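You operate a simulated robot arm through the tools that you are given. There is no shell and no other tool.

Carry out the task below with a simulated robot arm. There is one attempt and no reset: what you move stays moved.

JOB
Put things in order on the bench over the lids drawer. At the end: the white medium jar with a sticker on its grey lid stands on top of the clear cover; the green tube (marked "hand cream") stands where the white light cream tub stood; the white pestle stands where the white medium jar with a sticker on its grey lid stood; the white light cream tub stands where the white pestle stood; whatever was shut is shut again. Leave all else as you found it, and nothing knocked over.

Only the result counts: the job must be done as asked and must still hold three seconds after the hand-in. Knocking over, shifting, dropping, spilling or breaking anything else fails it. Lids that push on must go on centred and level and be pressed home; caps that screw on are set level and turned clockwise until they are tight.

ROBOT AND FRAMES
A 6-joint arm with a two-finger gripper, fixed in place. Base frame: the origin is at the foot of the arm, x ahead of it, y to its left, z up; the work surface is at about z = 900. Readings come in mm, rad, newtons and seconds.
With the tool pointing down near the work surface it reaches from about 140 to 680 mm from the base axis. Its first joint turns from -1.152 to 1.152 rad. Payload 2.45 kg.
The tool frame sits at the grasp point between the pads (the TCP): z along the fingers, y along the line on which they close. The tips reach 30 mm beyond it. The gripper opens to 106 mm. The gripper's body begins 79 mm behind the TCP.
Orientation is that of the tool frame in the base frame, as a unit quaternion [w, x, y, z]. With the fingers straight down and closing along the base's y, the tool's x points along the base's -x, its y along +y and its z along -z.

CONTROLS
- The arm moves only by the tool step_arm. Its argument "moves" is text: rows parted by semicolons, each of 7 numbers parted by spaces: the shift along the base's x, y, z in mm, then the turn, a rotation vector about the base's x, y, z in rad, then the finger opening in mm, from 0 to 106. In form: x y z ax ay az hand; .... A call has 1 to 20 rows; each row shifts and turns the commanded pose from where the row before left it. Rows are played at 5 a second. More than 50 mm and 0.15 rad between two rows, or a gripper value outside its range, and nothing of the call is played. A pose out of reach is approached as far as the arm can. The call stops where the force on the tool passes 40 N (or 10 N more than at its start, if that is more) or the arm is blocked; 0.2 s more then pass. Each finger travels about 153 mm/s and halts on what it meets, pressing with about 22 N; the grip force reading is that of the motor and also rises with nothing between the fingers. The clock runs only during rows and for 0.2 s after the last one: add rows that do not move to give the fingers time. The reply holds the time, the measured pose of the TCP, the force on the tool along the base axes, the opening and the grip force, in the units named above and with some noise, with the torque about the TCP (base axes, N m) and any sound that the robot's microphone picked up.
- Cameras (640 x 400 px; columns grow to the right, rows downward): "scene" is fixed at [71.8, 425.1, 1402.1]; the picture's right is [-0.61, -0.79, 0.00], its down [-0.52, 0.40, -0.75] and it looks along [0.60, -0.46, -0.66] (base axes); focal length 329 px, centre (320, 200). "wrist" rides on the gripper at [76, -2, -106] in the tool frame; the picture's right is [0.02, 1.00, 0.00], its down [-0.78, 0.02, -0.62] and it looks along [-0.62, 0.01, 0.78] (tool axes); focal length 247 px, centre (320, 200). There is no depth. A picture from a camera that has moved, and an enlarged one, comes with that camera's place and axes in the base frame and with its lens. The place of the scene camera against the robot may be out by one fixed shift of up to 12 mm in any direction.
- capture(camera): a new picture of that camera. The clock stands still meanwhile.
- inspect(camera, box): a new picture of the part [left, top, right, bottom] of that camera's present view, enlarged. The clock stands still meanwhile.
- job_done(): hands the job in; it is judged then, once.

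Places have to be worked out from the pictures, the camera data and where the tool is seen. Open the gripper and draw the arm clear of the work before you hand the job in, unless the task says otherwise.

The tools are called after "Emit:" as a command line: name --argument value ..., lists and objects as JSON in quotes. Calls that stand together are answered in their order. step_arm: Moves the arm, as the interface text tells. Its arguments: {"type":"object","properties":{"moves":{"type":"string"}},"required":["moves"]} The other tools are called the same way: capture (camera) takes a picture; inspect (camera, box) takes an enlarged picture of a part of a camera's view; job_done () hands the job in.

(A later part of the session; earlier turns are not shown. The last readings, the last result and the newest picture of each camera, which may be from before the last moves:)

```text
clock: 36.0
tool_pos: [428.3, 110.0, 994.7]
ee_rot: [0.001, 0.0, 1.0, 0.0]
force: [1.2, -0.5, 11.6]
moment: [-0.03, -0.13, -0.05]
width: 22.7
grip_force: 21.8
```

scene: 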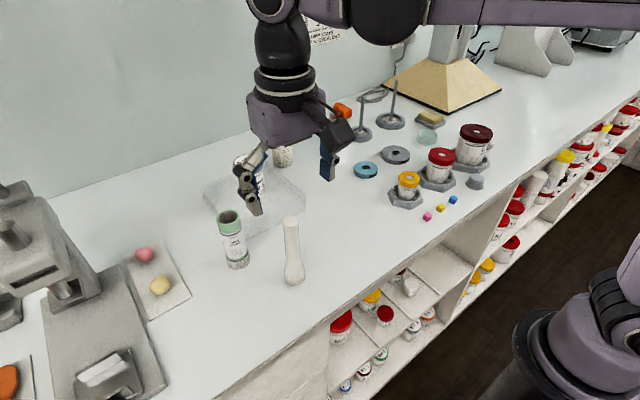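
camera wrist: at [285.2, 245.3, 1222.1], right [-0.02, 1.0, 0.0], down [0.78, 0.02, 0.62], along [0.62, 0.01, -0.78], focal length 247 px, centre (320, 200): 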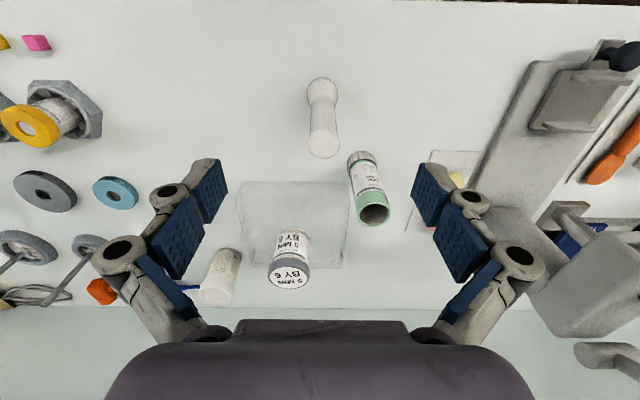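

Contact (11.6 N). I ease up 0.5 mm and open slowly.

Emit:
step_arm --moves "0 0 0.5 0 0 0 12; 0 0 0 0 0 0 20; 0 0 0 0 0 0 23; 0 0 0 0 0 0 25; 0 0 0 0 0 0 28; 0 0 0 0 0 0 34; 0 0 0 0 0 0 45; 0 0 0 0 0 0 60; 0 0 0 0 0 0 70; 0 0 0 0 0 0 70"

Emit:
inspect --camera "scene" --box '[270, 130, 410, 260]'

Emit:
inspect --camera "wrist" --box '[220, 60, 420, 300]'

```text
clock: 38.2
tool_pos: [427.8, 109.8, 995.6]
ee_rot: [0.0, 0.0, 1.0, 0.0]
force: [0.1, -0.3, -0.3]
moment: [-0.05, -0.01, 0.01]
width: 70.0
grip_force: 0.1
```

```text
3.08 times, centred on (340, 195) of scene
camera zoom: at [71.8, 425.1, 1402.1], right [-0.61, -0.79, 0.0], down [-0.52, 0.4, -0.75], along [0.6, -0.46, -0.66], focal length 1013 px, centre (258, 215)
```

zoom: 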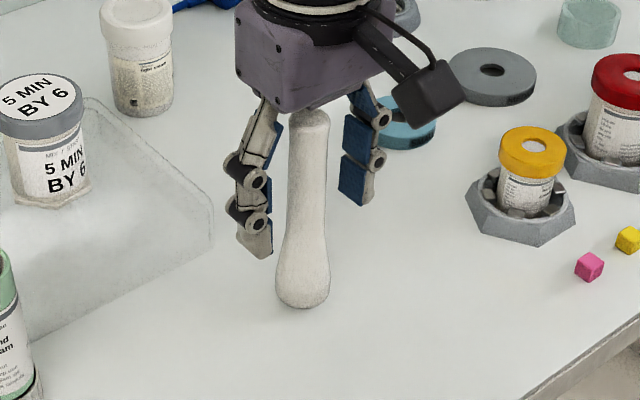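

```text
1.67 times, centred on (320, 180) of wrist
camera zoom: at [351.3, 109.3, 1101.1], right [-0.02, 1.0, 0.0], down [0.78, 0.02, 0.62], along [0.62, 0.01, -0.78], focal length 412 px, centre (320, 233)
```

zoom: 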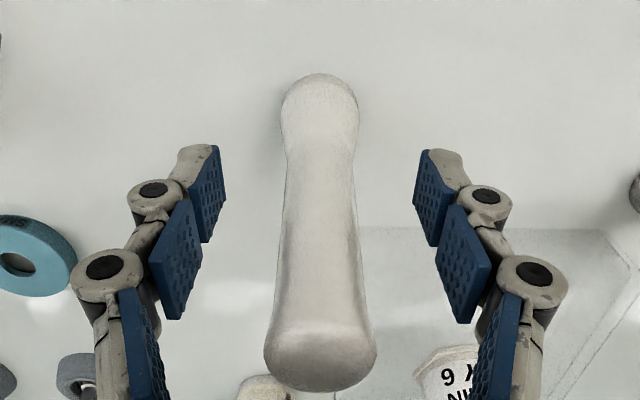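

The pestle stands upright on the jar's former spot. I rise clear and go toward the tub, stopping short of it for a close, well-centred view.

Emit:
step_arm --moves "0 0 20 0 0 0 80; 0 0 35 0 0 0 90; 0 0 35 0 0 0 90; 0 0 28 0 0 0 90; 22 -5 0 0 0 0 90; 30 -7 0 0 0 0 90; 30 -7 0 0 0 0 90; 30 -7 -5 0 0 0 90; 30 -7 -10 0 0 0 90; 30 -8 -30 0 0 0 90; 0 0 -30 0 0 0 90; 0 0 -25 0 0 0 90; 0 0 0 0 0 0 90; 0 0 0 0 0 0 90"

Emit:
capture --camera "wrist"

Emit:
inspect --camera "wrist" --box '[240, 100, 400, 300]'

Emit:
capture --camera "scene"

```text
clock: 41.2
tool_pos: [601.3, 68.5, 1011.1]
ee_rot: [-0.001, 0.0, 1.0, 0.0]
force: [-0.7, 0.4, 0.1]
moment: [-0.03, 0.0, 0.0]
width: 90.0
grip_force: 0.0
```

```text
taken
camera wrist: at [524.7, 68.4, 1117.8], right [-0.02, 1.0, 0.0], down [0.78, 0.02, 0.62], along [0.62, 0.01, -0.78], focal length 247 px, centre (320, 200)
```

wrist: 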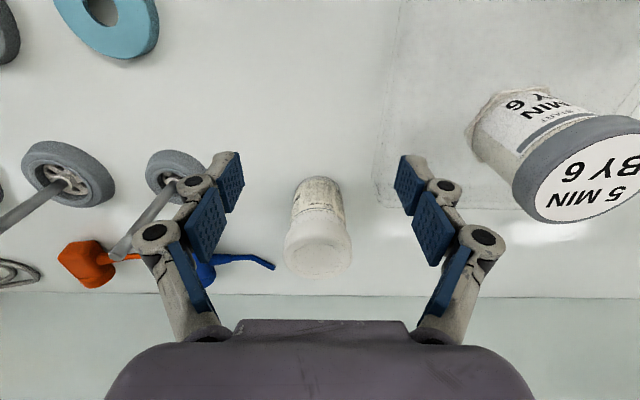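

```text
2.00 times, centred on (320, 200) of wrist
camera zoom: at [524.7, 68.4, 1117.8], right [-0.02, 1.0, 0.0], down [0.78, 0.02, 0.62], along [0.62, 0.01, -0.78], focal length 494 px, centre (320, 200)
```

zoom: 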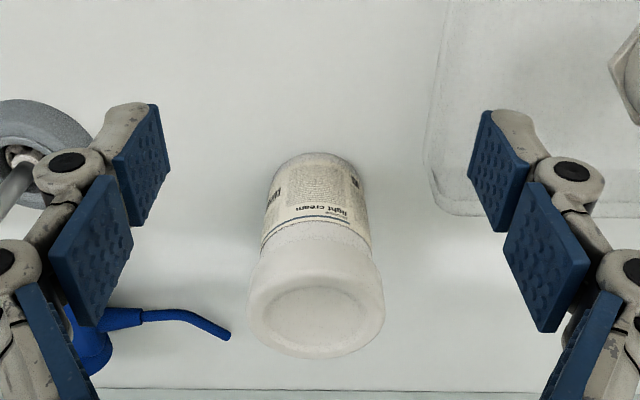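

```text
taken
```

scene: 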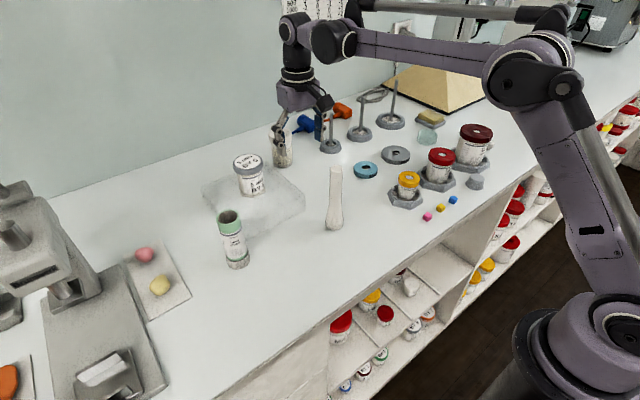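

The tub axis is at about (691, 69.8), 87 mm tall, lid 57 mm across. Because it is at the edge of reach, I raise and tilt the fingers outward by 0.7 rad about y while moving forward above it.

Emit:
step_arm --moves "5 1 20 0 0 0 90; 10 0.5 19 0 0 0 80; 13 0 0 0 -0.14 0 74; 14 0 0 0 -0.14 0 74; 14 0 0 0 -0.14 0 74; 14 0 0 0 -0.14 0 74; 13 0 0 0 -0.14 0 74; 0 0 0 0 0 0 74; 0 0 0 0 0 0 74"

Emit:
capture --camera "wrist"

Emit:
capture --camera "scene"

Emit:
inspect --camera "scene" --box '[220, 60, 400, 250]'

```text
clock: 43.2
tool_pos: [683.1, 72.4, 1051.1]
ee_rot: [0.344, 0.001, 0.939, 0.0]
force: [-0.4, 0.1, -0.1]
moment: [-0.02, 0.03, 0.0]
width: 74.0
grip_force: 0.1
```

```text
taken
camera wrist: at [555.9, 70.6, 1084.1], right [-0.02, 1.0, -0.01], down [0.2, 0.02, 0.98], along [0.98, 0.01, -0.2], focal length 247 px, centre (320, 200)
```

wrist: 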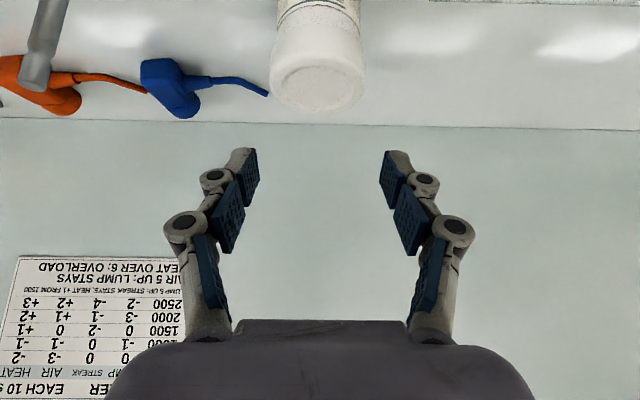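

```text
taken
```

scene: 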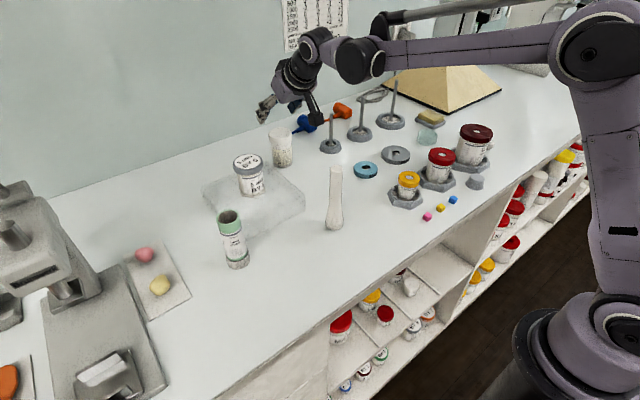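

```text
2.11 times, centred on (310, 155) of scene
camera zoom: at [71.8, 425.1, 1402.1], right [-0.61, -0.79, 0.0], down [-0.52, 0.4, -0.75], along [0.6, -0.46, -0.66], focal length 693 px, centre (341, 295)
```

zoom: 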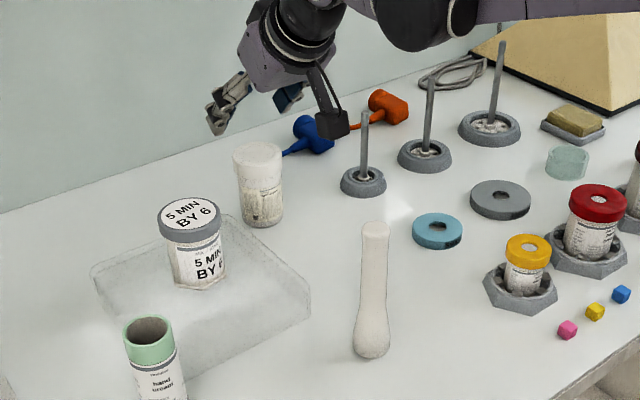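

Tilt is 40° and the tub sits centred between the fingers in y. I descend vertically with the fingers either side of the lid, stopping partway to check.

Emit:
step_arm --moves "1 0 -20 0 0 0 74; 1 0 -25 0 0 0 74; 0 0 -25 0 0 0 74; 0 0 -10 0 0 0 74; 0 0 0 0 0 0 74; 0 0 0 0 0 0 74"

Emit:
capture --camera "wrist"

Emit:
inspect --camera "scene" --box '[220, 60, 380, 200]'

```text
clock: 44.6
tool_pos: [685.7, 70.3, 972.4]
ee_rot: [0.342, -0.001, 0.94, 0.001]
force: [0.4, -0.7, 0.1]
moment: [0.01, 0.04, 0.01]
width: 74.1
grip_force: 0.2
```

```text
taken
camera wrist: at [558.1, 69.7, 1004.0], right [-0.02, 1.0, -0.01], down [0.2, 0.02, 0.98], along [0.98, 0.01, -0.2], focal length 247 px, centre (320, 200)
```

wrist: 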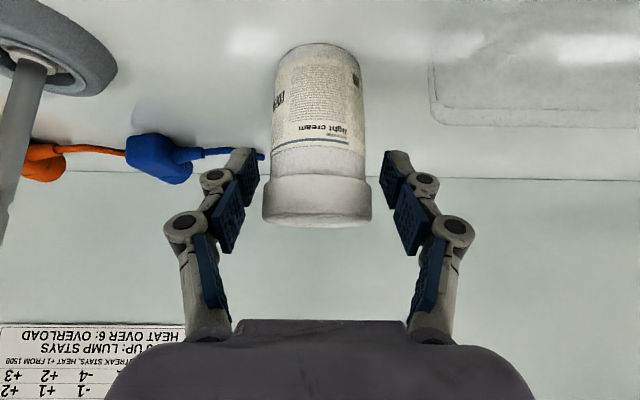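

```text
2.86 times, centred on (300, 130) of scene
camera zoom: at [71.8, 425.1, 1402.1], right [-0.61, -0.79, 0.0], down [-0.52, 0.4, -0.75], along [0.6, -0.46, -0.66], focal length 940 px, centre (377, 400)
```

zoom: 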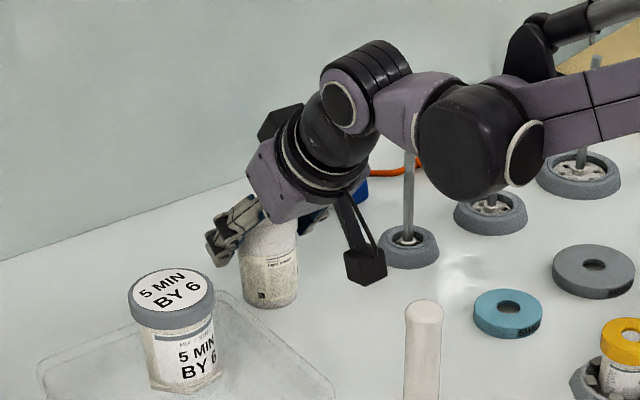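

The tub's body is exposed up to about 72 mm, so the fingers will pass below the lid. I continue down to TCP z ≈ 934 with a 0.8 mm correction in y.

Emit:
step_arm --moves "0 -0.8 -15 0 0 0 74; 0 0 -12 0 0 0 74; 0 0 -7 0 0 0 74; 0 0 -3 0 0 0 74; 0 0 0 0 0 0 74; 0 0 0 0 0 0 74"

Emit:
capture --camera "wrist"

Emit:
inspect --camera "scene" --box '[220, 80, 380, 200]'

```text
clock: 46.0
tool_pos: [684.7, 69.9, 934.5]
ee_rot: [0.344, -0.001, 0.939, 0.001]
force: [-0.4, -0.7, -0.3]
moment: [-0.01, -0.01, 0.0]
width: 73.5
grip_force: 0.0
```

```text
taken
camera wrist: at [558.3, 69.0, 966.5], right [-0.02, 1.0, -0.01], down [0.2, 0.02, 0.98], along [0.98, 0.01, -0.2], focal length 247 px, centre (320, 200)
```

wrist: 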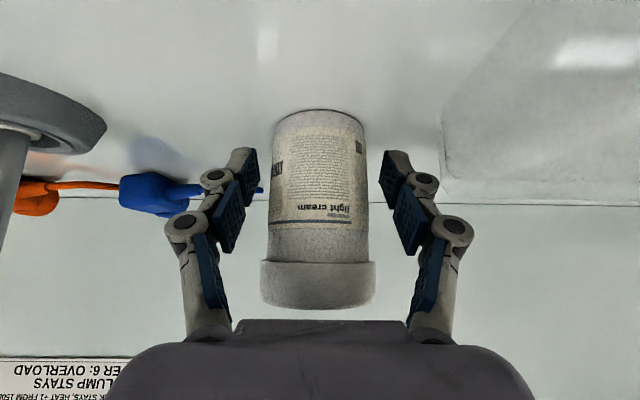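

```text
3.33 times, centred on (300, 140) of scene
camera zoom: at [71.8, 425.1, 1402.1], right [-0.61, -0.79, 0.0], down [-0.52, 0.4, -0.75], along [0.6, -0.46, -0.66], focal length 1097 px, centre (387, 400)
```

zoom: 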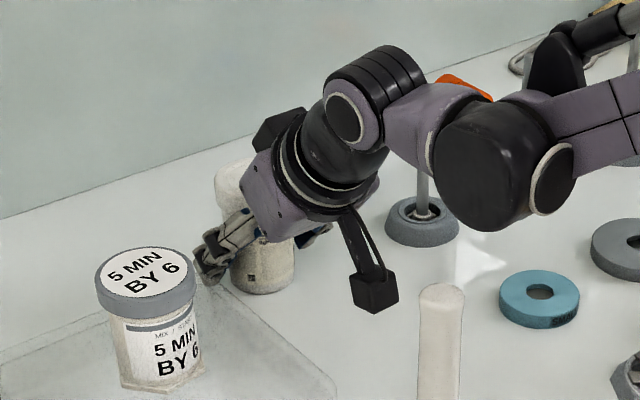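

Fingers are around the body with no contact forces. I close gradually.

Emit:
step_arm --moves "0 0 0 0 0 0 66; 0 0 0 0 0 0 60; 0 0 0 0 0 0 56; 0 0 0 0 0 0 54; 0 0 0 0 0 0 52; 0 0 0 0 0 0 50; 0 0 0 0 0 0 48; 0 0 0 0 0 0 45; 0 0 0 0 0 0 40; 0 0 0 0 0 0 38; 0 0 0 0 0 0 38"

Emit:
capture --camera "wrist"

Emit:
inspect --camera "scene" --box '[220, 80, 380, 200]'

```text
clock: 48.4
tool_pos: [685.4, 70.7, 934.1]
ee_rot: [0.342, 0.0, 0.94, 0.001]
force: [-0.1, -0.2, -0.1]
moment: [0.01, -0.04, 0.01]
width: 52.7
grip_force: 22.3
```

```text
taken
camera wrist: at [558.3, 69.0, 966.6], right [-0.02, 1.0, -0.01], down [0.2, 0.02, 0.98], along [0.98, 0.01, -0.2], focal length 247 px, centre (320, 200)
```

wrist: 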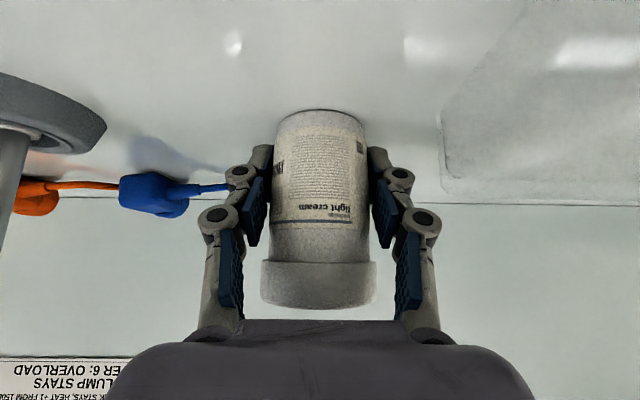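

```text
3.33 times, centred on (300, 140) of scene
camera zoom: at [71.8, 425.1, 1402.1], right [-0.61, -0.79, 0.0], down [-0.52, 0.4, -0.75], along [0.6, -0.46, -0.66], focal length 1097 px, centre (387, 400)
```

zoom: 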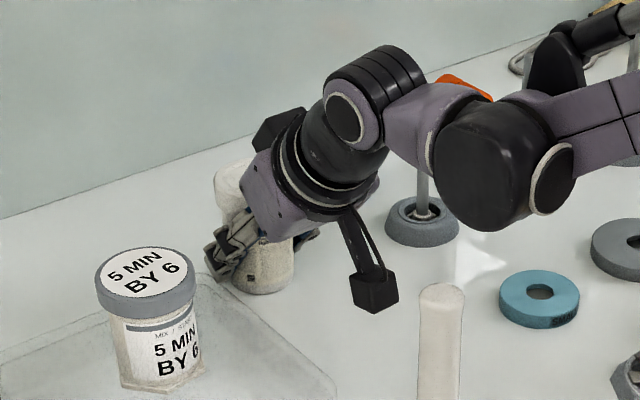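

Gripped at 52.7 mm on the body, so the tub axis is at about (692, 70). I lift gently and check it stays level.

Emit:
step_arm --moves "0 0 3 0 0 0 38; 0 0 5 0 0 0 38; 0 0 8 0 0 0 38; 0 0 12 0 0 0 38; 0 0 0 0 0 0 38; 0 0 0 0 0 0 38"

Emit:
capture --camera "wrist"

Emit:
inspect --camera "scene" --box '[220, 80, 380, 200]'

```text
clock: 49.8
tool_pos: [685.2, 69.3, 962.8]
ee_rot: [0.343, -0.001, 0.939, 0.001]
force: [0.5, -0.6, -1.2]
moment: [0.02, -0.02, -0.01]
width: 52.3
grip_force: 22.2
```

```text
taken
camera wrist: at [558.0, 67.7, 995.1], right [-0.02, 1.0, -0.01], down [0.2, 0.02, 0.98], along [0.98, 0.01, -0.2], focal length 247 px, centre (320, 200)
```

wrist: 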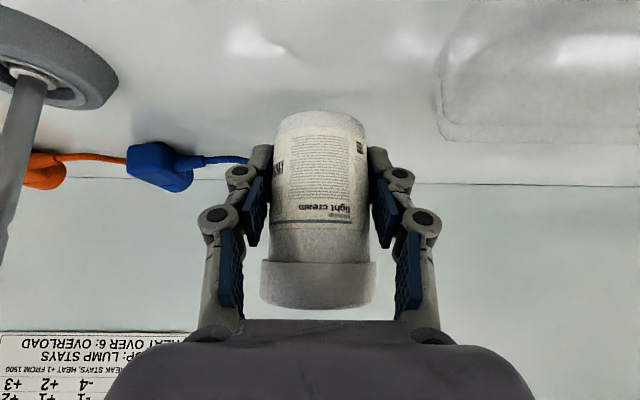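

```text
3.33 times, centred on (300, 140) of scene
camera zoom: at [71.8, 425.1, 1402.1], right [-0.61, -0.79, 0.0], down [-0.52, 0.4, -0.75], along [0.6, -0.46, -0.66], focal length 1097 px, centre (387, 400)
```

zoom: 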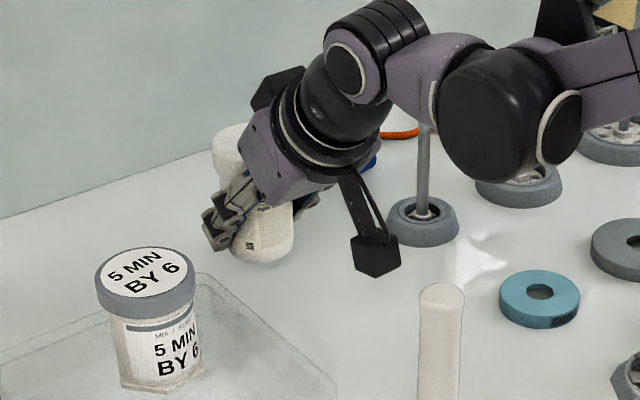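

The tub hangs unchanged in the grip. I lift it to carry height and retreat upward toward the centre of the bench, keeping the camera housing well above the pestle.

Emit:
step_arm --moves "0 0 20 0 0 0 38; 0 0 25 0 0 0 38; 0 0 25 0 0 0 38; 0 0 15 0 0 0 38; -15 5 15 0 0 0 38; -22 7 20 0 0 0 38; -25 8 22 0 0 0 38; 0 0 0 0 0 0 38; 0 0 0 0 0 0 38"

Emit:
capture --camera "scene"

Emit:
capture --camera "wrist"

```text
clock: 51.8
tool_pos: [624.1, 91.1, 1106.7]
ee_rot: [0.343, 0.0, 0.939, 0.0]
force: [-0.7, 0.0, -0.9]
moment: [-0.01, -0.01, -0.02]
width: 52.4
grip_force: 21.8
```

```text
taken
```

scene: 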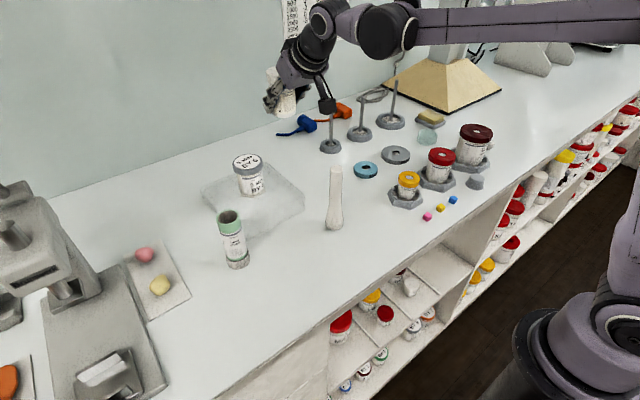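

```text
taken
camera wrist: at [497.0, 89.7, 1138.4], right [-0.02, 1.0, -0.01], down [0.2, 0.02, 0.98], along [0.98, 0.01, -0.2], focal length 247 px, centre (320, 200)
```

wrist: 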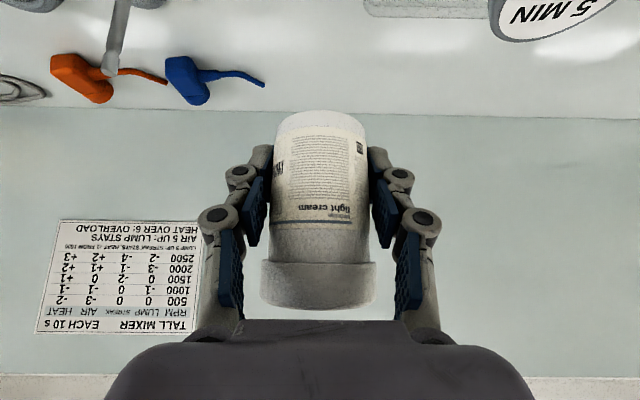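

All clear at carry height. I carry the tub across to above the pestle's former spot.

Emit:
step_arm --moves "-15 9 0 0 0 0 38; -25 15 0 0 0 0 38; -30 18 0 0 0 0 38; -30 18 0 0 0 0 38; -30 18 0 0 0 0 38; -30 18 0 0 0 0 38; -30 18 0 0 0 0 38; -30 18 0 0 0 0 38; -25 16 0 0 0 0 38; -15.6 11.2 0 0 0 0 38; 0 0 0 0 0 0 38; 0 0 0 0 0 0 38"

Emit:
capture --camera "scene"

Emit:
capture --camera "wrist"

```text
clock: 54.4
tool_pos: [362.4, 248.6, 1103.3]
ee_rot: [0.342, 0.0, 0.94, 0.001]
force: [-1.2, 1.2, -1.3]
moment: [0.01, 0.04, 0.02]
width: 52.4
grip_force: 22.2
```

```text
taken
```

scene: 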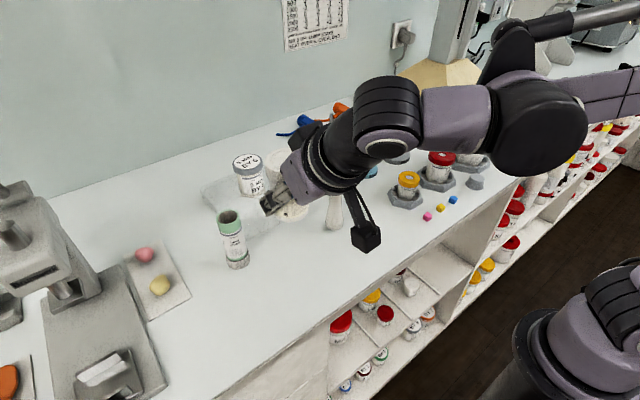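

```text
taken
camera wrist: at [235.8, 247.4, 1136.0], right [-0.02, 1.0, -0.01], down [0.2, 0.02, 0.98], along [0.98, 0.01, -0.2], focal length 247 px, centre (320, 200)
```

wrist: 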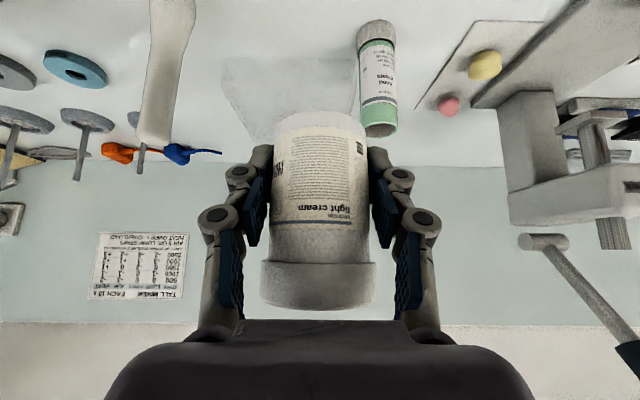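

Positioned over the pestle's former spot. I lower in stages, checking the arm's clearance.

Emit:
step_arm --moves "0 0.4 -20 0 0 0 38; 0 0 -25 0 0 0 38; 0 0 -25 0 0 0 38; 0 0 -25 0 0 0 38; 0 0 -25 0 0 0 38; 0 0 -20 0 0 0 38; 0 0 0 0 0 0 38; 0 0 0 0 0 0 38"

Emit:
capture --camera "scene"

Emit:
capture --camera "wrist"

```text
clock: 56.2
tool_pos: [363.4, 251.8, 965.2]
ee_rot: [0.343, 0.0, 0.939, 0.0]
force: [-0.2, 0.3, -0.6]
moment: [0.05, 0.0, -0.03]
width: 52.4
grip_force: 21.9
```

```text
taken
```

scene: 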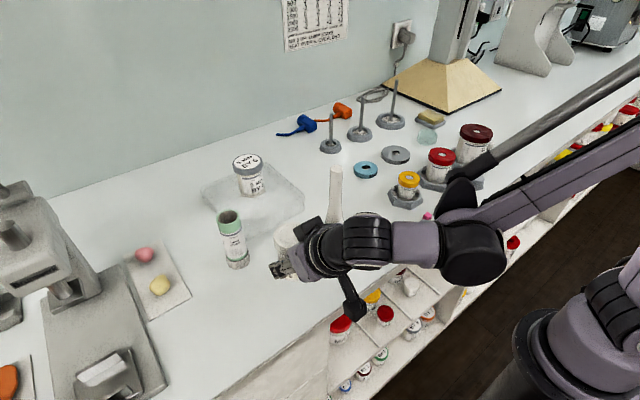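

```text
taken
camera wrist: at [236.2, 249.2, 997.2], right [-0.02, 1.0, -0.01], down [0.2, 0.02, 0.98], along [0.98, 0.01, -0.2], focal length 247 px, centre (320, 200)
```

wrist: 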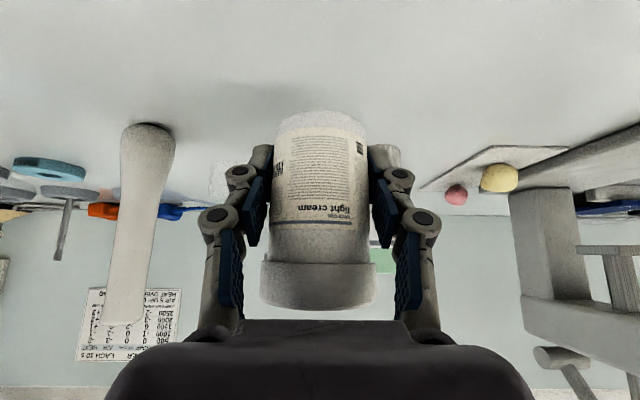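

No contact, arm clear of everything. I lower the last stretch, then feel for the bench in small steps.

Emit:
step_arm --moves "0 0 -12 0 0 0 38; 0 0 -8 0 0 0 38; 0 0 -5 0 0 0 38; 0 0 -1.5 0 0 0 38; 0 0 0 0 0 0 38; 0 0 0 0 0 0 38"

Emit:
step_arm --moves "0 0 -1.2 0 0 0 38; 0 0 0 0 0 0 38"

Emit:
step_arm --moves "0 0 -1 0 0 0 38; 0 0 0 0 0 0 38"

```text
clock: 57.6
tool_pos: [363.0, 249.8, 938.3]
ee_rot: [0.341, -0.001, 0.94, 0.001]
force: [-0.8, 0.3, -1.7]
moment: [0.0, -0.01, -0.01]
width: 52.4
grip_force: 22.2
```

```text
clock: 58.2
tool_pos: [363.0, 251.4, 937.5]
ee_rot: [0.343, 0.0, 0.939, 0.001]
force: [-0.7, 0.4, -0.9]
moment: [0.01, -0.01, -0.03]
width: 52.8
grip_force: 22.0
```

```text
clock: 58.8
tool_pos: [362.6, 249.8, 936.1]
ee_rot: [0.343, 0.0, 0.939, 0.001]
force: [-0.1, -0.7, -1.2]
moment: [0.0, 0.0, 0.01]
width: 52.5
grip_force: 21.9
```

No contact yet at about z 936. I continue with 0.8 mm steps.

Emit:
step_arm --moves "0 0 -0.8 0 0 0 38; 0 0 0 0 0 0 38"

Emit:
step_arm --moves "0 0 -0.7 0 0 0 38; 0 0 0 0 0 0 38"

```text
clock: 59.4
tool_pos: [363.6, 249.0, 934.8]
ee_rot: [0.343, -0.001, 0.939, 0.002]
force: [0.9, 0.0, -1.4]
moment: [-0.01, -0.02, 0.01]
width: 52.5
grip_force: 21.7
```

```text
clock: 60.0
tool_pos: [362.8, 249.7, 934.0]
ee_rot: [0.343, 0.0, 0.939, 0.0]
force: [0.4, 0.2, -1.3]
moment: [0.02, 0.02, 0.0]
width: 52.1
grip_force: 21.7
```

Emit:
step_arm --moves "0 0 -0.7 0 0 0 38; 0 0 0 0 0 0 38"

Emit:
step_arm --moves "0 0 -0.6 0 0 0 38; 0 0 0 0 0 0 38"

Emit:
inspect --camera "scene" --box '[240, 190, 360, 300]'

```text
clock: 60.6
tool_pos: [362.7, 251.2, 934.5]
ee_rot: [0.343, 0.0, 0.939, -0.001]
force: [1.5, 0.1, 0.8]
moment: [-0.07, 0.01, 0.0]
width: 52.2
grip_force: 22.0
```

```text
clock: 61.2
tool_pos: [364.1, 249.7, 934.1]
ee_rot: [0.344, 0.0, 0.939, 0.001]
force: [2.5, 1.1, 8.4]
moment: [0.01, -0.07, -0.05]
width: 52.4
grip_force: 22.4
```

```text
3.64 times, centred on (300, 245) of scene
camera zoom: at [71.7, 425.0, 1402.1], right [-0.61, -0.79, 0.0], down [-0.52, 0.4, -0.75], along [0.6, -0.46, -0.66], focal length 1197 px, centre (393, 36)
```

zoom: 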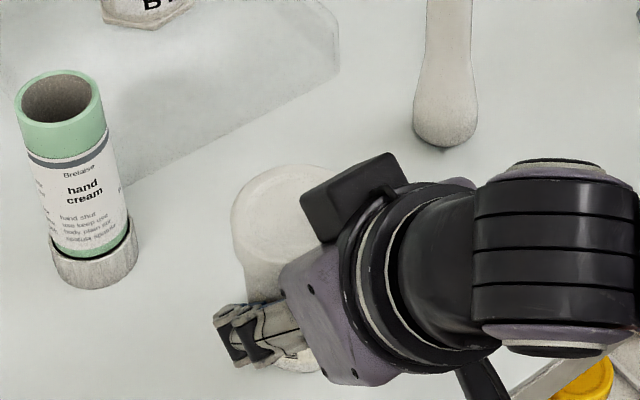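

The tub is down (8 N). I ease up slightly, open slowly, and check it stands before withdrawing.

Emit:
step_arm --moves "0 0 0.4 0 0 0 38; 0 0 0 0 0 0 50; 0 0 0 0 0 0 53; 0 0 0 0 0 0 56; 0 0 0 0 0 0 62; 0 0 0 0 0 0 70; 0 0 0 0 0 0 78; 0 0 0 0 0 0 78"

Emit:
capture --camera "wrist"

Emit:
inspect --camera "scene" --box '[240, 190, 360, 300]'

```text
clock: 63.0
tool_pos: [363.1, 249.5, 933.1]
ee_rot: [0.343, 0.001, 0.939, 0.0]
force: [-0.4, 1.1, 0.1]
moment: [-0.03, -0.03, -0.02]
width: 78.1
grip_force: 0.0
```

```text
taken
camera wrist: at [236.0, 248.1, 965.6], right [-0.02, 1.0, -0.01], down [0.2, 0.02, 0.98], along [0.98, 0.01, -0.2], focal length 247 px, centre (320, 200)
```

wrist: 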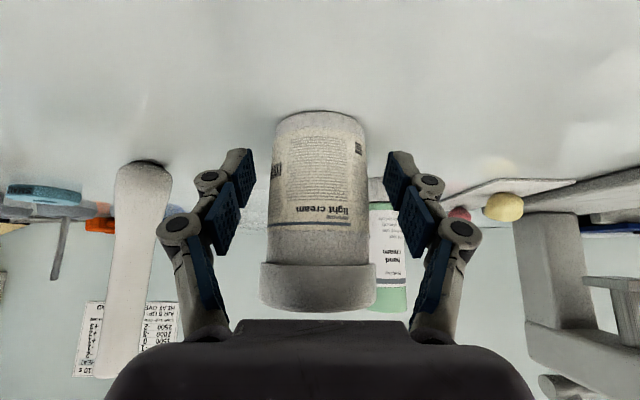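

```text
3.64 times, centred on (300, 245) of scene
camera zoom: at [71.8, 425.1, 1402.1], right [-0.61, -0.79, 0.0], down [-0.52, 0.4, -0.75], along [0.6, -0.46, -0.66], focal length 1197 px, centre (393, 36)
```

zoom: 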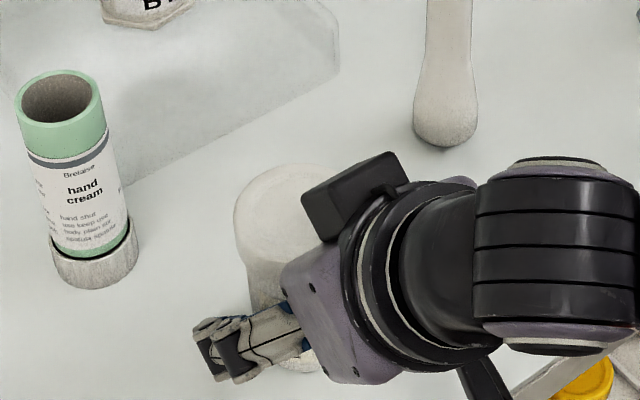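

The tub stands cleanly where the pestle was. I rise straight up past its lid, then turn the tool back to vertical while moving near the green tube for a precise view.

Emit:
step_arm --moves "0 0 15 0 0 0 80; 0 0 25 0 0 0 84; 0 0 35 0 0 0 90; 0 0 35 0 0 0 90; 0 0 35 0 0 0 90; 0 0 32 0 0 0 90; 6 12 0 0 0.14 0 90; 8 12 0 0 0.14 0 90; 8 12 0 0 0.14 0 90; 8 12 0 0 0.14 0 90; 7 12 0 0 0.14 0 90; 0 0 0 0 0 0 90; 0 0 0 0 0 0 90"

Emit:
capture --camera "wrist"

Emit:
inspect --camera "wrist" --box '[260, 90, 380, 240]'

Emit:
capture --camera "scene"

```text
clock: 65.8
tool_pos: [400.5, 311.8, 1110.1]
ee_rot: [0.0, 0.0, 1.0, 0.001]
force: [0.0, -0.3, -0.3]
moment: [0.01, 0.0, 0.01]
width: 90.2
grip_force: 0.1
```

```text
taken
camera wrist: at [323.4, 308.6, 1217.2], right [-0.02, 1.0, 0.0], down [0.78, 0.02, 0.62], along [0.62, 0.01, -0.78], focal length 247 px, centre (320, 200)
```

wrist: 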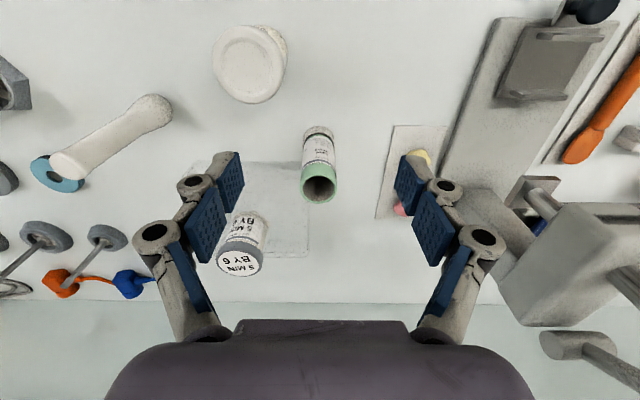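

```text
2.67 times, centred on (320, 165) of wrist
camera zoom: at [323.4, 308.6, 1217.2], right [-0.02, 1.0, 0.0], down [0.78, 0.02, 0.62], along [0.62, 0.01, -0.78], focal length 659 px, centre (320, 293)
```

zoom: 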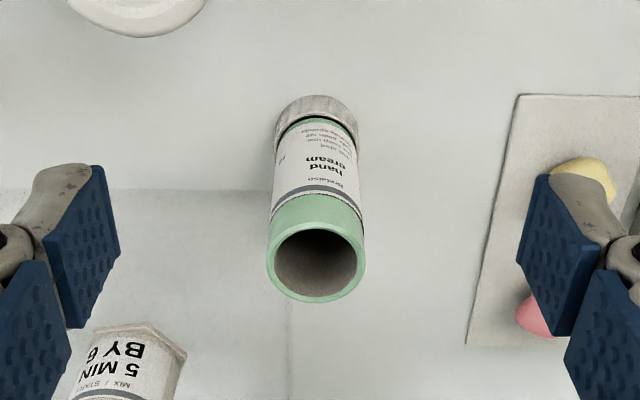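

```text
taken
```

scene: 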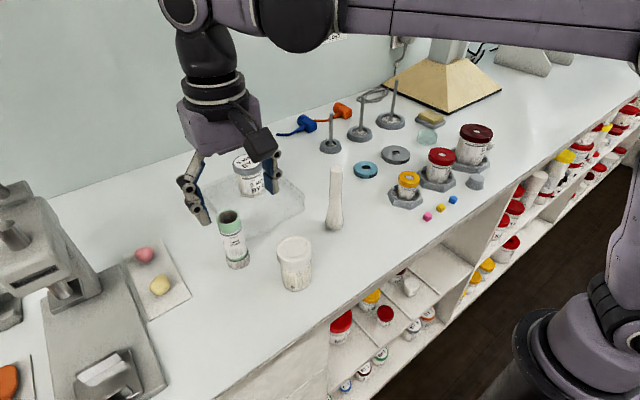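

Tub, pestle and jar all stand well; the tube axis is at about (471, 309.5) and its top at z ≈ 1012. I tilt 0.35 rad outward (for the later reach), move over it and descend partway.

Emit:
step_arm --moves "24 -1 0 0 -0.1167 0 80; 24 0 0 0 -0.1167 0 74; 22.5 0 0 0 -0.1166 0 74; 0 0 -25 0 0 0 74; 0 0 -25 0 0 0 74; 0 0 -20 0 0 0 74; 0 0 0 0 0 0 74; 0 0 0 0 0 0 74"

Emit:
capture --camera "wrist"

Emit:
inspect --camera "wrist" --box '[240, 60, 400, 260]'

Emit:
capture --camera "scene"

```text
clock: 67.6
tool_pos: [471.2, 308.0, 1038.5]
ee_rot: [0.174, 0.0, 0.985, 0.0]
force: [0.4, -0.5, 0.1]
moment: [-0.01, 0.03, -0.02]
width: 74.1
grip_force: 0.0
```

```text
taken
camera wrist: at [362.9, 307.0, 1112.3], right [-0.02, 1.0, -0.01], down [0.52, 0.02, 0.85], along [0.85, 0.01, -0.52], focal length 247 px, centre (320, 200)
```

wrist: 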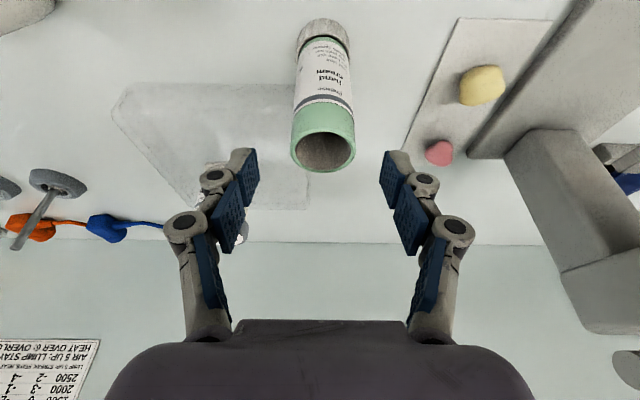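

```text
2.00 times, centred on (320, 160) of wrist
camera zoom: at [362.9, 307.0, 1112.3], right [-0.02, 1.0, -0.01], down [0.52, 0.02, 0.85], along [0.85, 0.01, -0.52], focal length 494 px, centre (320, 280)
```

zoom: 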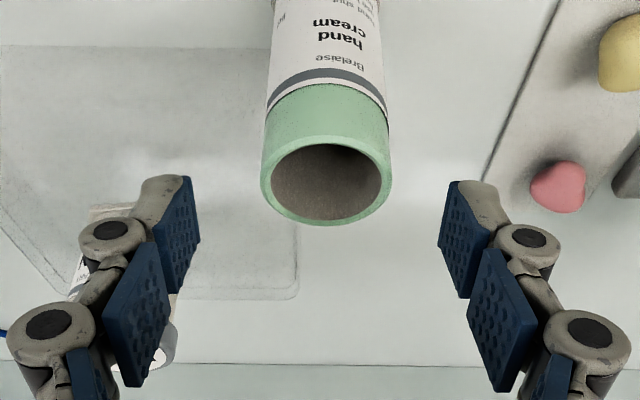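

```text
taken
```

scene: 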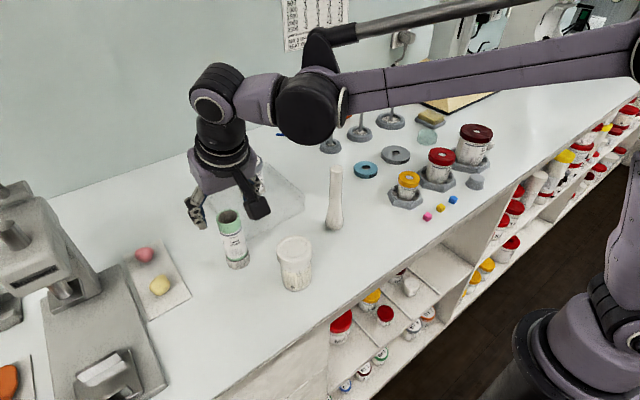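

The tube is about 1.8 mm to +y of the hand centre. I correct that and descend to TCP z ≈ 960.

Emit:
step_arm --moves "0 1.8 -10 0 0 0 74; 0 0 -20 0 0 0 74; 0 0 -20 0 0 0 74; 0 0 -18 0 0 0 74; 0 0 -10 0 0 0 74; 0 0 0 0 0 0 74; 0 0 0 0 0 0 74"

Emit:
capture --camera "wrist"

Emit:
inspect --camera "scene" --box '[170, 140, 330, 300]'

```text
clock: 69.2
tool_pos: [473.1, 311.9, 962.1]
ee_rot: [0.175, 0.0, 0.985, 0.001]
force: [-0.3, 0.2, 0.0]
moment: [0.0, -0.02, -0.01]
width: 73.8
grip_force: 0.1
```

```text
taken
camera wrist: at [362.9, 309.4, 1035.9], right [-0.02, 1.0, -0.01], down [0.52, 0.02, 0.85], along [0.85, 0.01, -0.52], focal length 247 px, centre (320, 200)
```

wrist: 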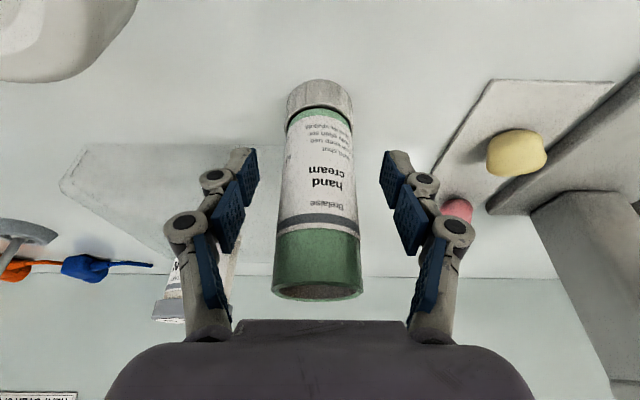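

```text
2.50 times, centred on (250, 220) of scene
camera zoom: at [71.8, 425.1, 1402.1], right [-0.61, -0.79, 0.0], down [-0.52, 0.4, -0.75], along [0.6, -0.46, -0.66], focal length 823 px, centre (495, 150)
```

zoom: 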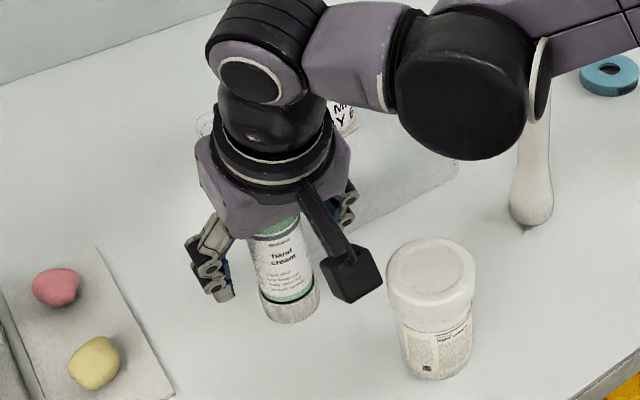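

Tube centred between the fingers. The forearm is above the pestle but clear; I close gradually on the tube.

Emit:
step_arm --moves "0 0 0 0 0 0 62; 0 0 0 0 0 0 52; 0 0 0 0 0 0 46; 0 0 0 0 0 0 43; 0 0 0 0 0 0 41; 0 0 0 0 0 0 39; 0 0 0 0 0 0 37; 0 0 0 0 0 0 35; 0 0 0 0 0 0 31; 0 0 0 0 0 0 28; 0 0 0 0 0 0 28"

Emit:
capture --camera "wrist"

Emit:
inspect --camera "scene" --box '[170, 140, 330, 300]'

```text
clock: 71.6
tool_pos: [472.4, 310.7, 963.0]
ee_rot: [0.175, 0.0, 0.985, 0.0]
force: [0.2, -0.4, 2.3]
moment: [-0.05, 0.05, -0.02]
width: 38.1
grip_force: 22.2
```

```text
taken
camera wrist: at [362.8, 309.3, 1036.1], right [-0.02, 1.0, -0.01], down [0.52, 0.02, 0.85], along [0.85, 0.01, -0.52], focal length 247 px, centre (320, 200)
```

wrist: 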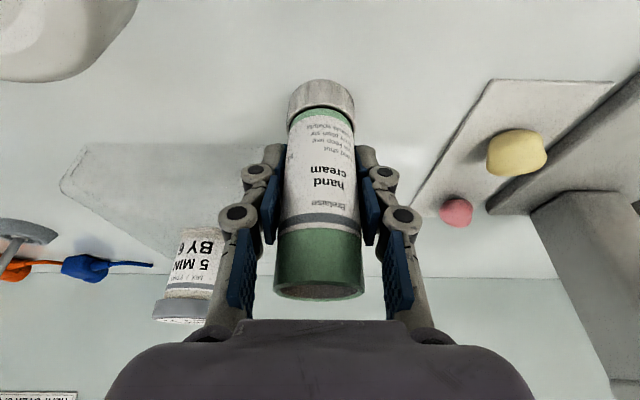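

```text
2.50 times, centred on (250, 220) of scene
camera zoom: at [71.8, 425.0, 1402.1], right [-0.61, -0.79, 0.0], down [-0.52, 0.4, -0.75], along [0.6, -0.46, -0.66], focal length 823 px, centre (495, 150)
```

zoom: 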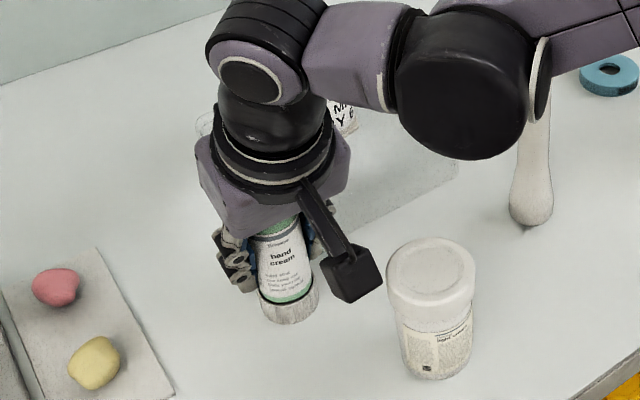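

Gripped at 38 mm. I lift slowly and confirm the tube comes up whole with its cap.

Emit:
step_arm --moves "0 0 3 0 0 0 28; 0 0 6 0 0 0 28; 0 0 10 0 0 0 28; 0 0 15 0 0 0 28; 0 0 0 0 0 0 28; 0 0 0 0 0 0 28"

Emit:
capture --camera "wrist"

Emit:
inspect --camera "scene" --box '[170, 140, 350, 300]'

```text
clock: 73.0
tool_pos: [471.1, 310.0, 996.2]
ee_rot: [0.174, 0.0, 0.985, 0.0]
force: [-0.3, -0.1, 0.1]
moment: [0.04, 0.01, -0.01]
width: 37.9
grip_force: 22.1
```

```text
taken
camera wrist: at [362.8, 308.6, 1069.9], right [-0.02, 1.0, -0.01], down [0.52, 0.02, 0.85], along [0.85, 0.01, -0.52], focal length 247 px, centre (320, 200)
```

wrist: 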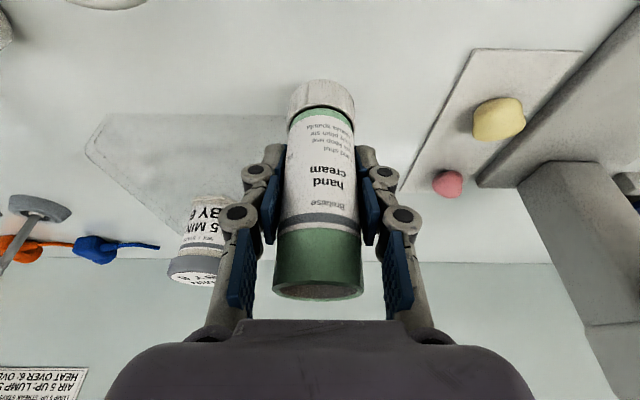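

```text
2.50 times, centred on (260, 220) of scene
camera zoom: at [71.8, 425.1, 1402.1], right [-0.61, -0.79, 0.0], down [-0.52, 0.4, -0.75], along [0.6, -0.46, -0.66], focal length 823 px, centre (470, 150)
```

zoom: 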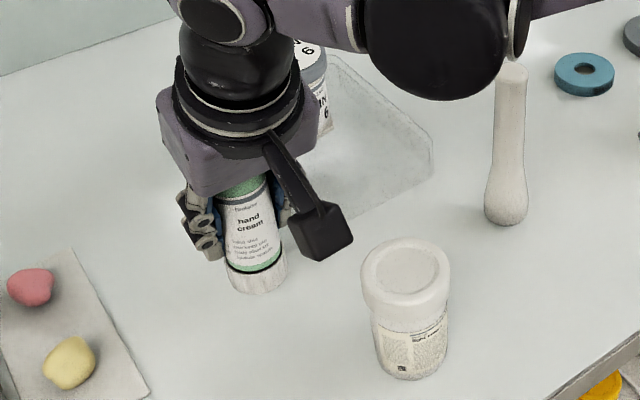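

The tube with cap is held straight. I lift to carry height and swing round between jar and pestle toward the tub's former spot.

Emit:
step_arm --moves "0 0 20 0 0 0 28; 0 0 30 0 0 0 28; 0 0 35 0 0 0 28; 0 0 29 0 0 0 28; 3 -18 0 0 0 0 28; 6 -30 0 0 0 0 28; 6 -30 0 0 0 0 28; 6 -30 0 0 0 0 28; 6 -30 0 0 0 0 28; 3 -24 0 0 0 0 28; 18 -12 0 0 0 0 28; 28 -16 -4 0 0 0 28; 28 -16 -4 0 0 0 28; 28 -16 -4 0 0 0 28; 24 -10 -4 0 0 0 28; 14 -6 -4 0 0 0 28; 0 0 0 0 0 0 28; 0 0 0 0 0 0 28"

Emit:
capture --camera "scene"

Emit:
capture --camera "wrist"

```text
clock: 76.8
tool_pos: [639.6, 73.2, 1091.5]
ee_rot: [0.175, 0.0, 0.985, 0.001]
force: [-0.3, 0.7, -0.4]
moment: [0.02, 0.0, 0.0]
width: 37.9
grip_force: 22.4
```

```text
taken
```

scene: 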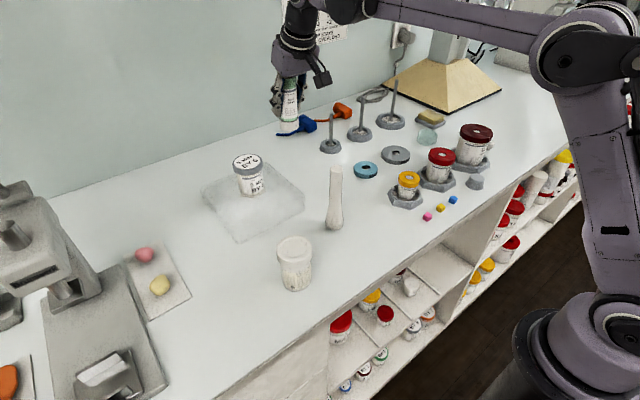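

```text
taken
camera wrist: at [531.6, 71.7, 1164.5], right [-0.02, 1.0, -0.01], down [0.52, 0.02, 0.85], along [0.85, 0.01, -0.52], focal length 247 px, centre (320, 200)
```

wrist: 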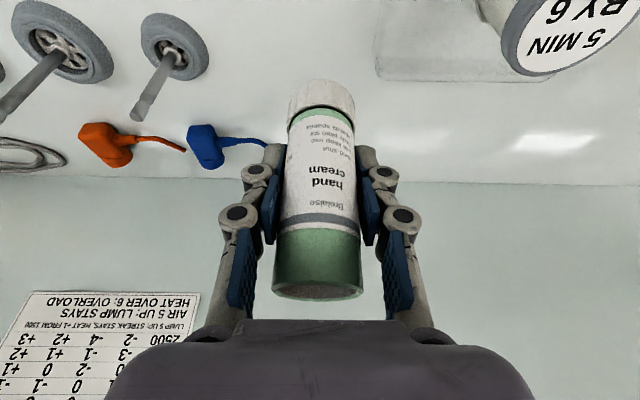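

Everything is clear. I extend over the tub's former spot while descending to just above the bench.

Emit:
step_arm --moves "12.8 -0.6 -20 0 0 0 28; 12.8 -0.6 -20 0 0 0 28; 12.8 -0.6 -20 0 0 0 28; 12.8 -0.7 -20 0 0 0 28; 0 0 -18 0 0 0 28; 0 0 -12 0 0 0 28; 0 0 -6 0 0 0 28; 0 0 0 0 0 0 28; 0 0 0 0 0 0 28"

Emit:
capture --camera "wrist"

Emit:
inspect --camera "scene" --box '[210, 60, 370, 200]'

```text
clock: 78.8
tool_pos: [692.5, 71.2, 974.3]
ee_rot: [0.175, 0.001, 0.985, 0.0]
force: [0.2, -0.4, -0.7]
moment: [0.04, 0.0, -0.02]
width: 37.5
grip_force: 22.1
```

```text
taken
camera wrist: at [582.7, 68.6, 1047.8], right [-0.02, 1.0, -0.01], down [0.52, 0.02, 0.85], along [0.85, 0.01, -0.52], focal length 247 px, centre (320, 200)
```

wrist: 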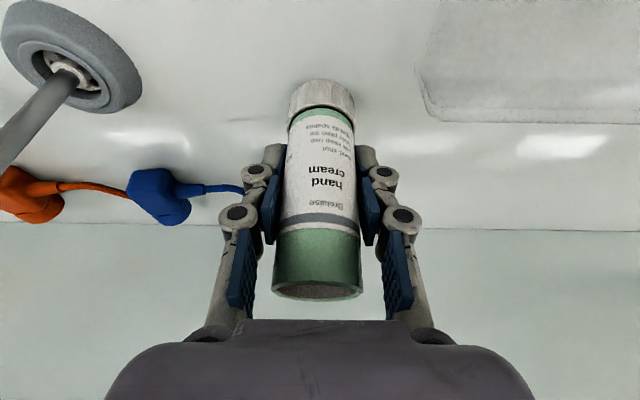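

```text
2.86 times, centred on (290, 130) of scene
camera zoom: at [71.8, 425.1, 1402.1], right [-0.61, -0.79, 0.0], down [-0.52, 0.4, -0.75], along [0.6, -0.46, -0.66], focal length 940 px, centre (406, 400)
```

zoom: 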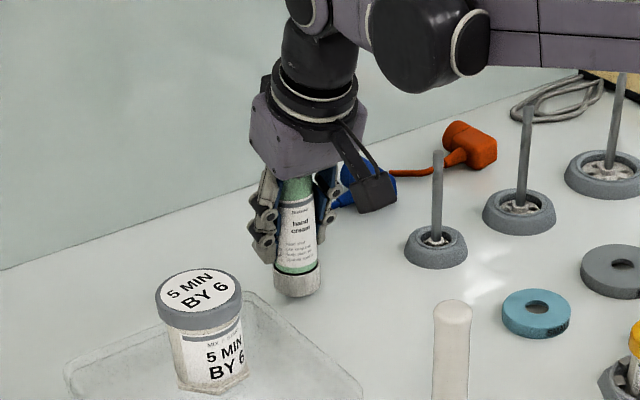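

The tube hangs about 12 mm above the bench at (692, 70.5). I lower and feel for contact.

Emit:
step_arm --moves "0 0 -5 0 0 0 28; 0 0 -3 0 0 0 28; 0 0 -1 0 0 0 28; 0 0 0 0 0 0 28"

Emit:
step_arm --moves "0 0 -1 0 0 0 28; 0 0 0 0 0 0 28"

Emit:
step_arm --moves "0 0 -0.8 0 0 0 28; 0 0 0 0 0 0 28"

```text
clock: 79.8
tool_pos: [691.9, 70.4, 965.7]
ee_rot: [0.175, 0.0, 0.985, -0.001]
force: [-0.3, 0.3, -0.4]
moment: [0.0, 0.0, 0.01]
width: 37.6
grip_force: 21.8
```

```text
clock: 80.4
tool_pos: [692.8, 70.6, 964.6]
ee_rot: [0.174, 0.0, 0.985, 0.0]
force: [-0.4, -0.1, -0.8]
moment: [-0.02, 0.02, -0.01]
width: 37.7
grip_force: 22.1
```

```text
clock: 81.0
tool_pos: [692.3, 70.1, 963.4]
ee_rot: [0.175, 0.0, 0.985, 0.0]
force: [-0.6, -0.1, 0.0]
moment: [0.0, 0.04, 0.0]
width: 37.5
grip_force: 21.7
```

Emit:
step_arm --moves "0 0 -0.7 0 0 0 28; 0 0 0 0 0 0 28"

Emit:
step_arm --moves "0 0 -0.6 0 0 0 28; 0 0 0 0 0 0 28"

```text
clock: 81.6
tool_pos: [691.1, 69.3, 963.7]
ee_rot: [0.174, 0.0, 0.985, 0.0]
force: [-0.6, 0.4, -0.6]
moment: [-0.01, -0.03, -0.01]
width: 37.4
grip_force: 22.5
```

```text
clock: 82.2
tool_pos: [691.7, 68.9, 963.2]
ee_rot: [0.175, 0.0, 0.985, 0.0]
force: [-0.3, 0.1, -1.0]
moment: [-0.03, -0.02, -0.02]
width: 37.7
grip_force: 22.3
```

No contact yet; I keep going in 0.6 mm steps and watch the force.

Emit:
step_arm --moves "0 0 -0.6 0 0 0 28; 0 0 0 0 0 0 28"

Emit:
step_arm --moves "0 0 -0.6 0 0 0 28; 0 0 0 0 0 0 28"

Emit:
inspect --camera "scene" --box '[250, 90, 320, 170]'

```text
clock: 82.8
tool_pos: [691.0, 69.1, 962.6]
ee_rot: [0.174, 0.0, 0.985, 0.0]
force: [0.3, -2.4, 4.7]
moment: [-0.17, 0.04, 0.02]
width: 37.3
grip_force: 21.3
```

```text
clock: 83.4
tool_pos: [690.7, 70.0, 961.5]
ee_rot: [0.175, 0.0, 0.984, 0.0]
force: [1.1, -1.2, 11.9]
moment: [-0.17, 0.0, 0.0]
width: 37.5
grip_force: 22.4
```

```text
5.00 times, centred on (285, 130) of scene
camera zoom: at [71.6, 425.0, 1402.1], right [-0.61, -0.79, 0.0], down [-0.52, 0.4, -0.75], along [0.6, -0.46, -0.66], focal length 1646 px, centre (495, 550)
```

zoom: 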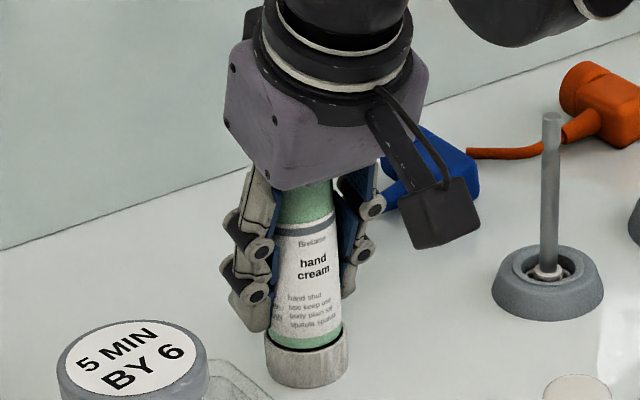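

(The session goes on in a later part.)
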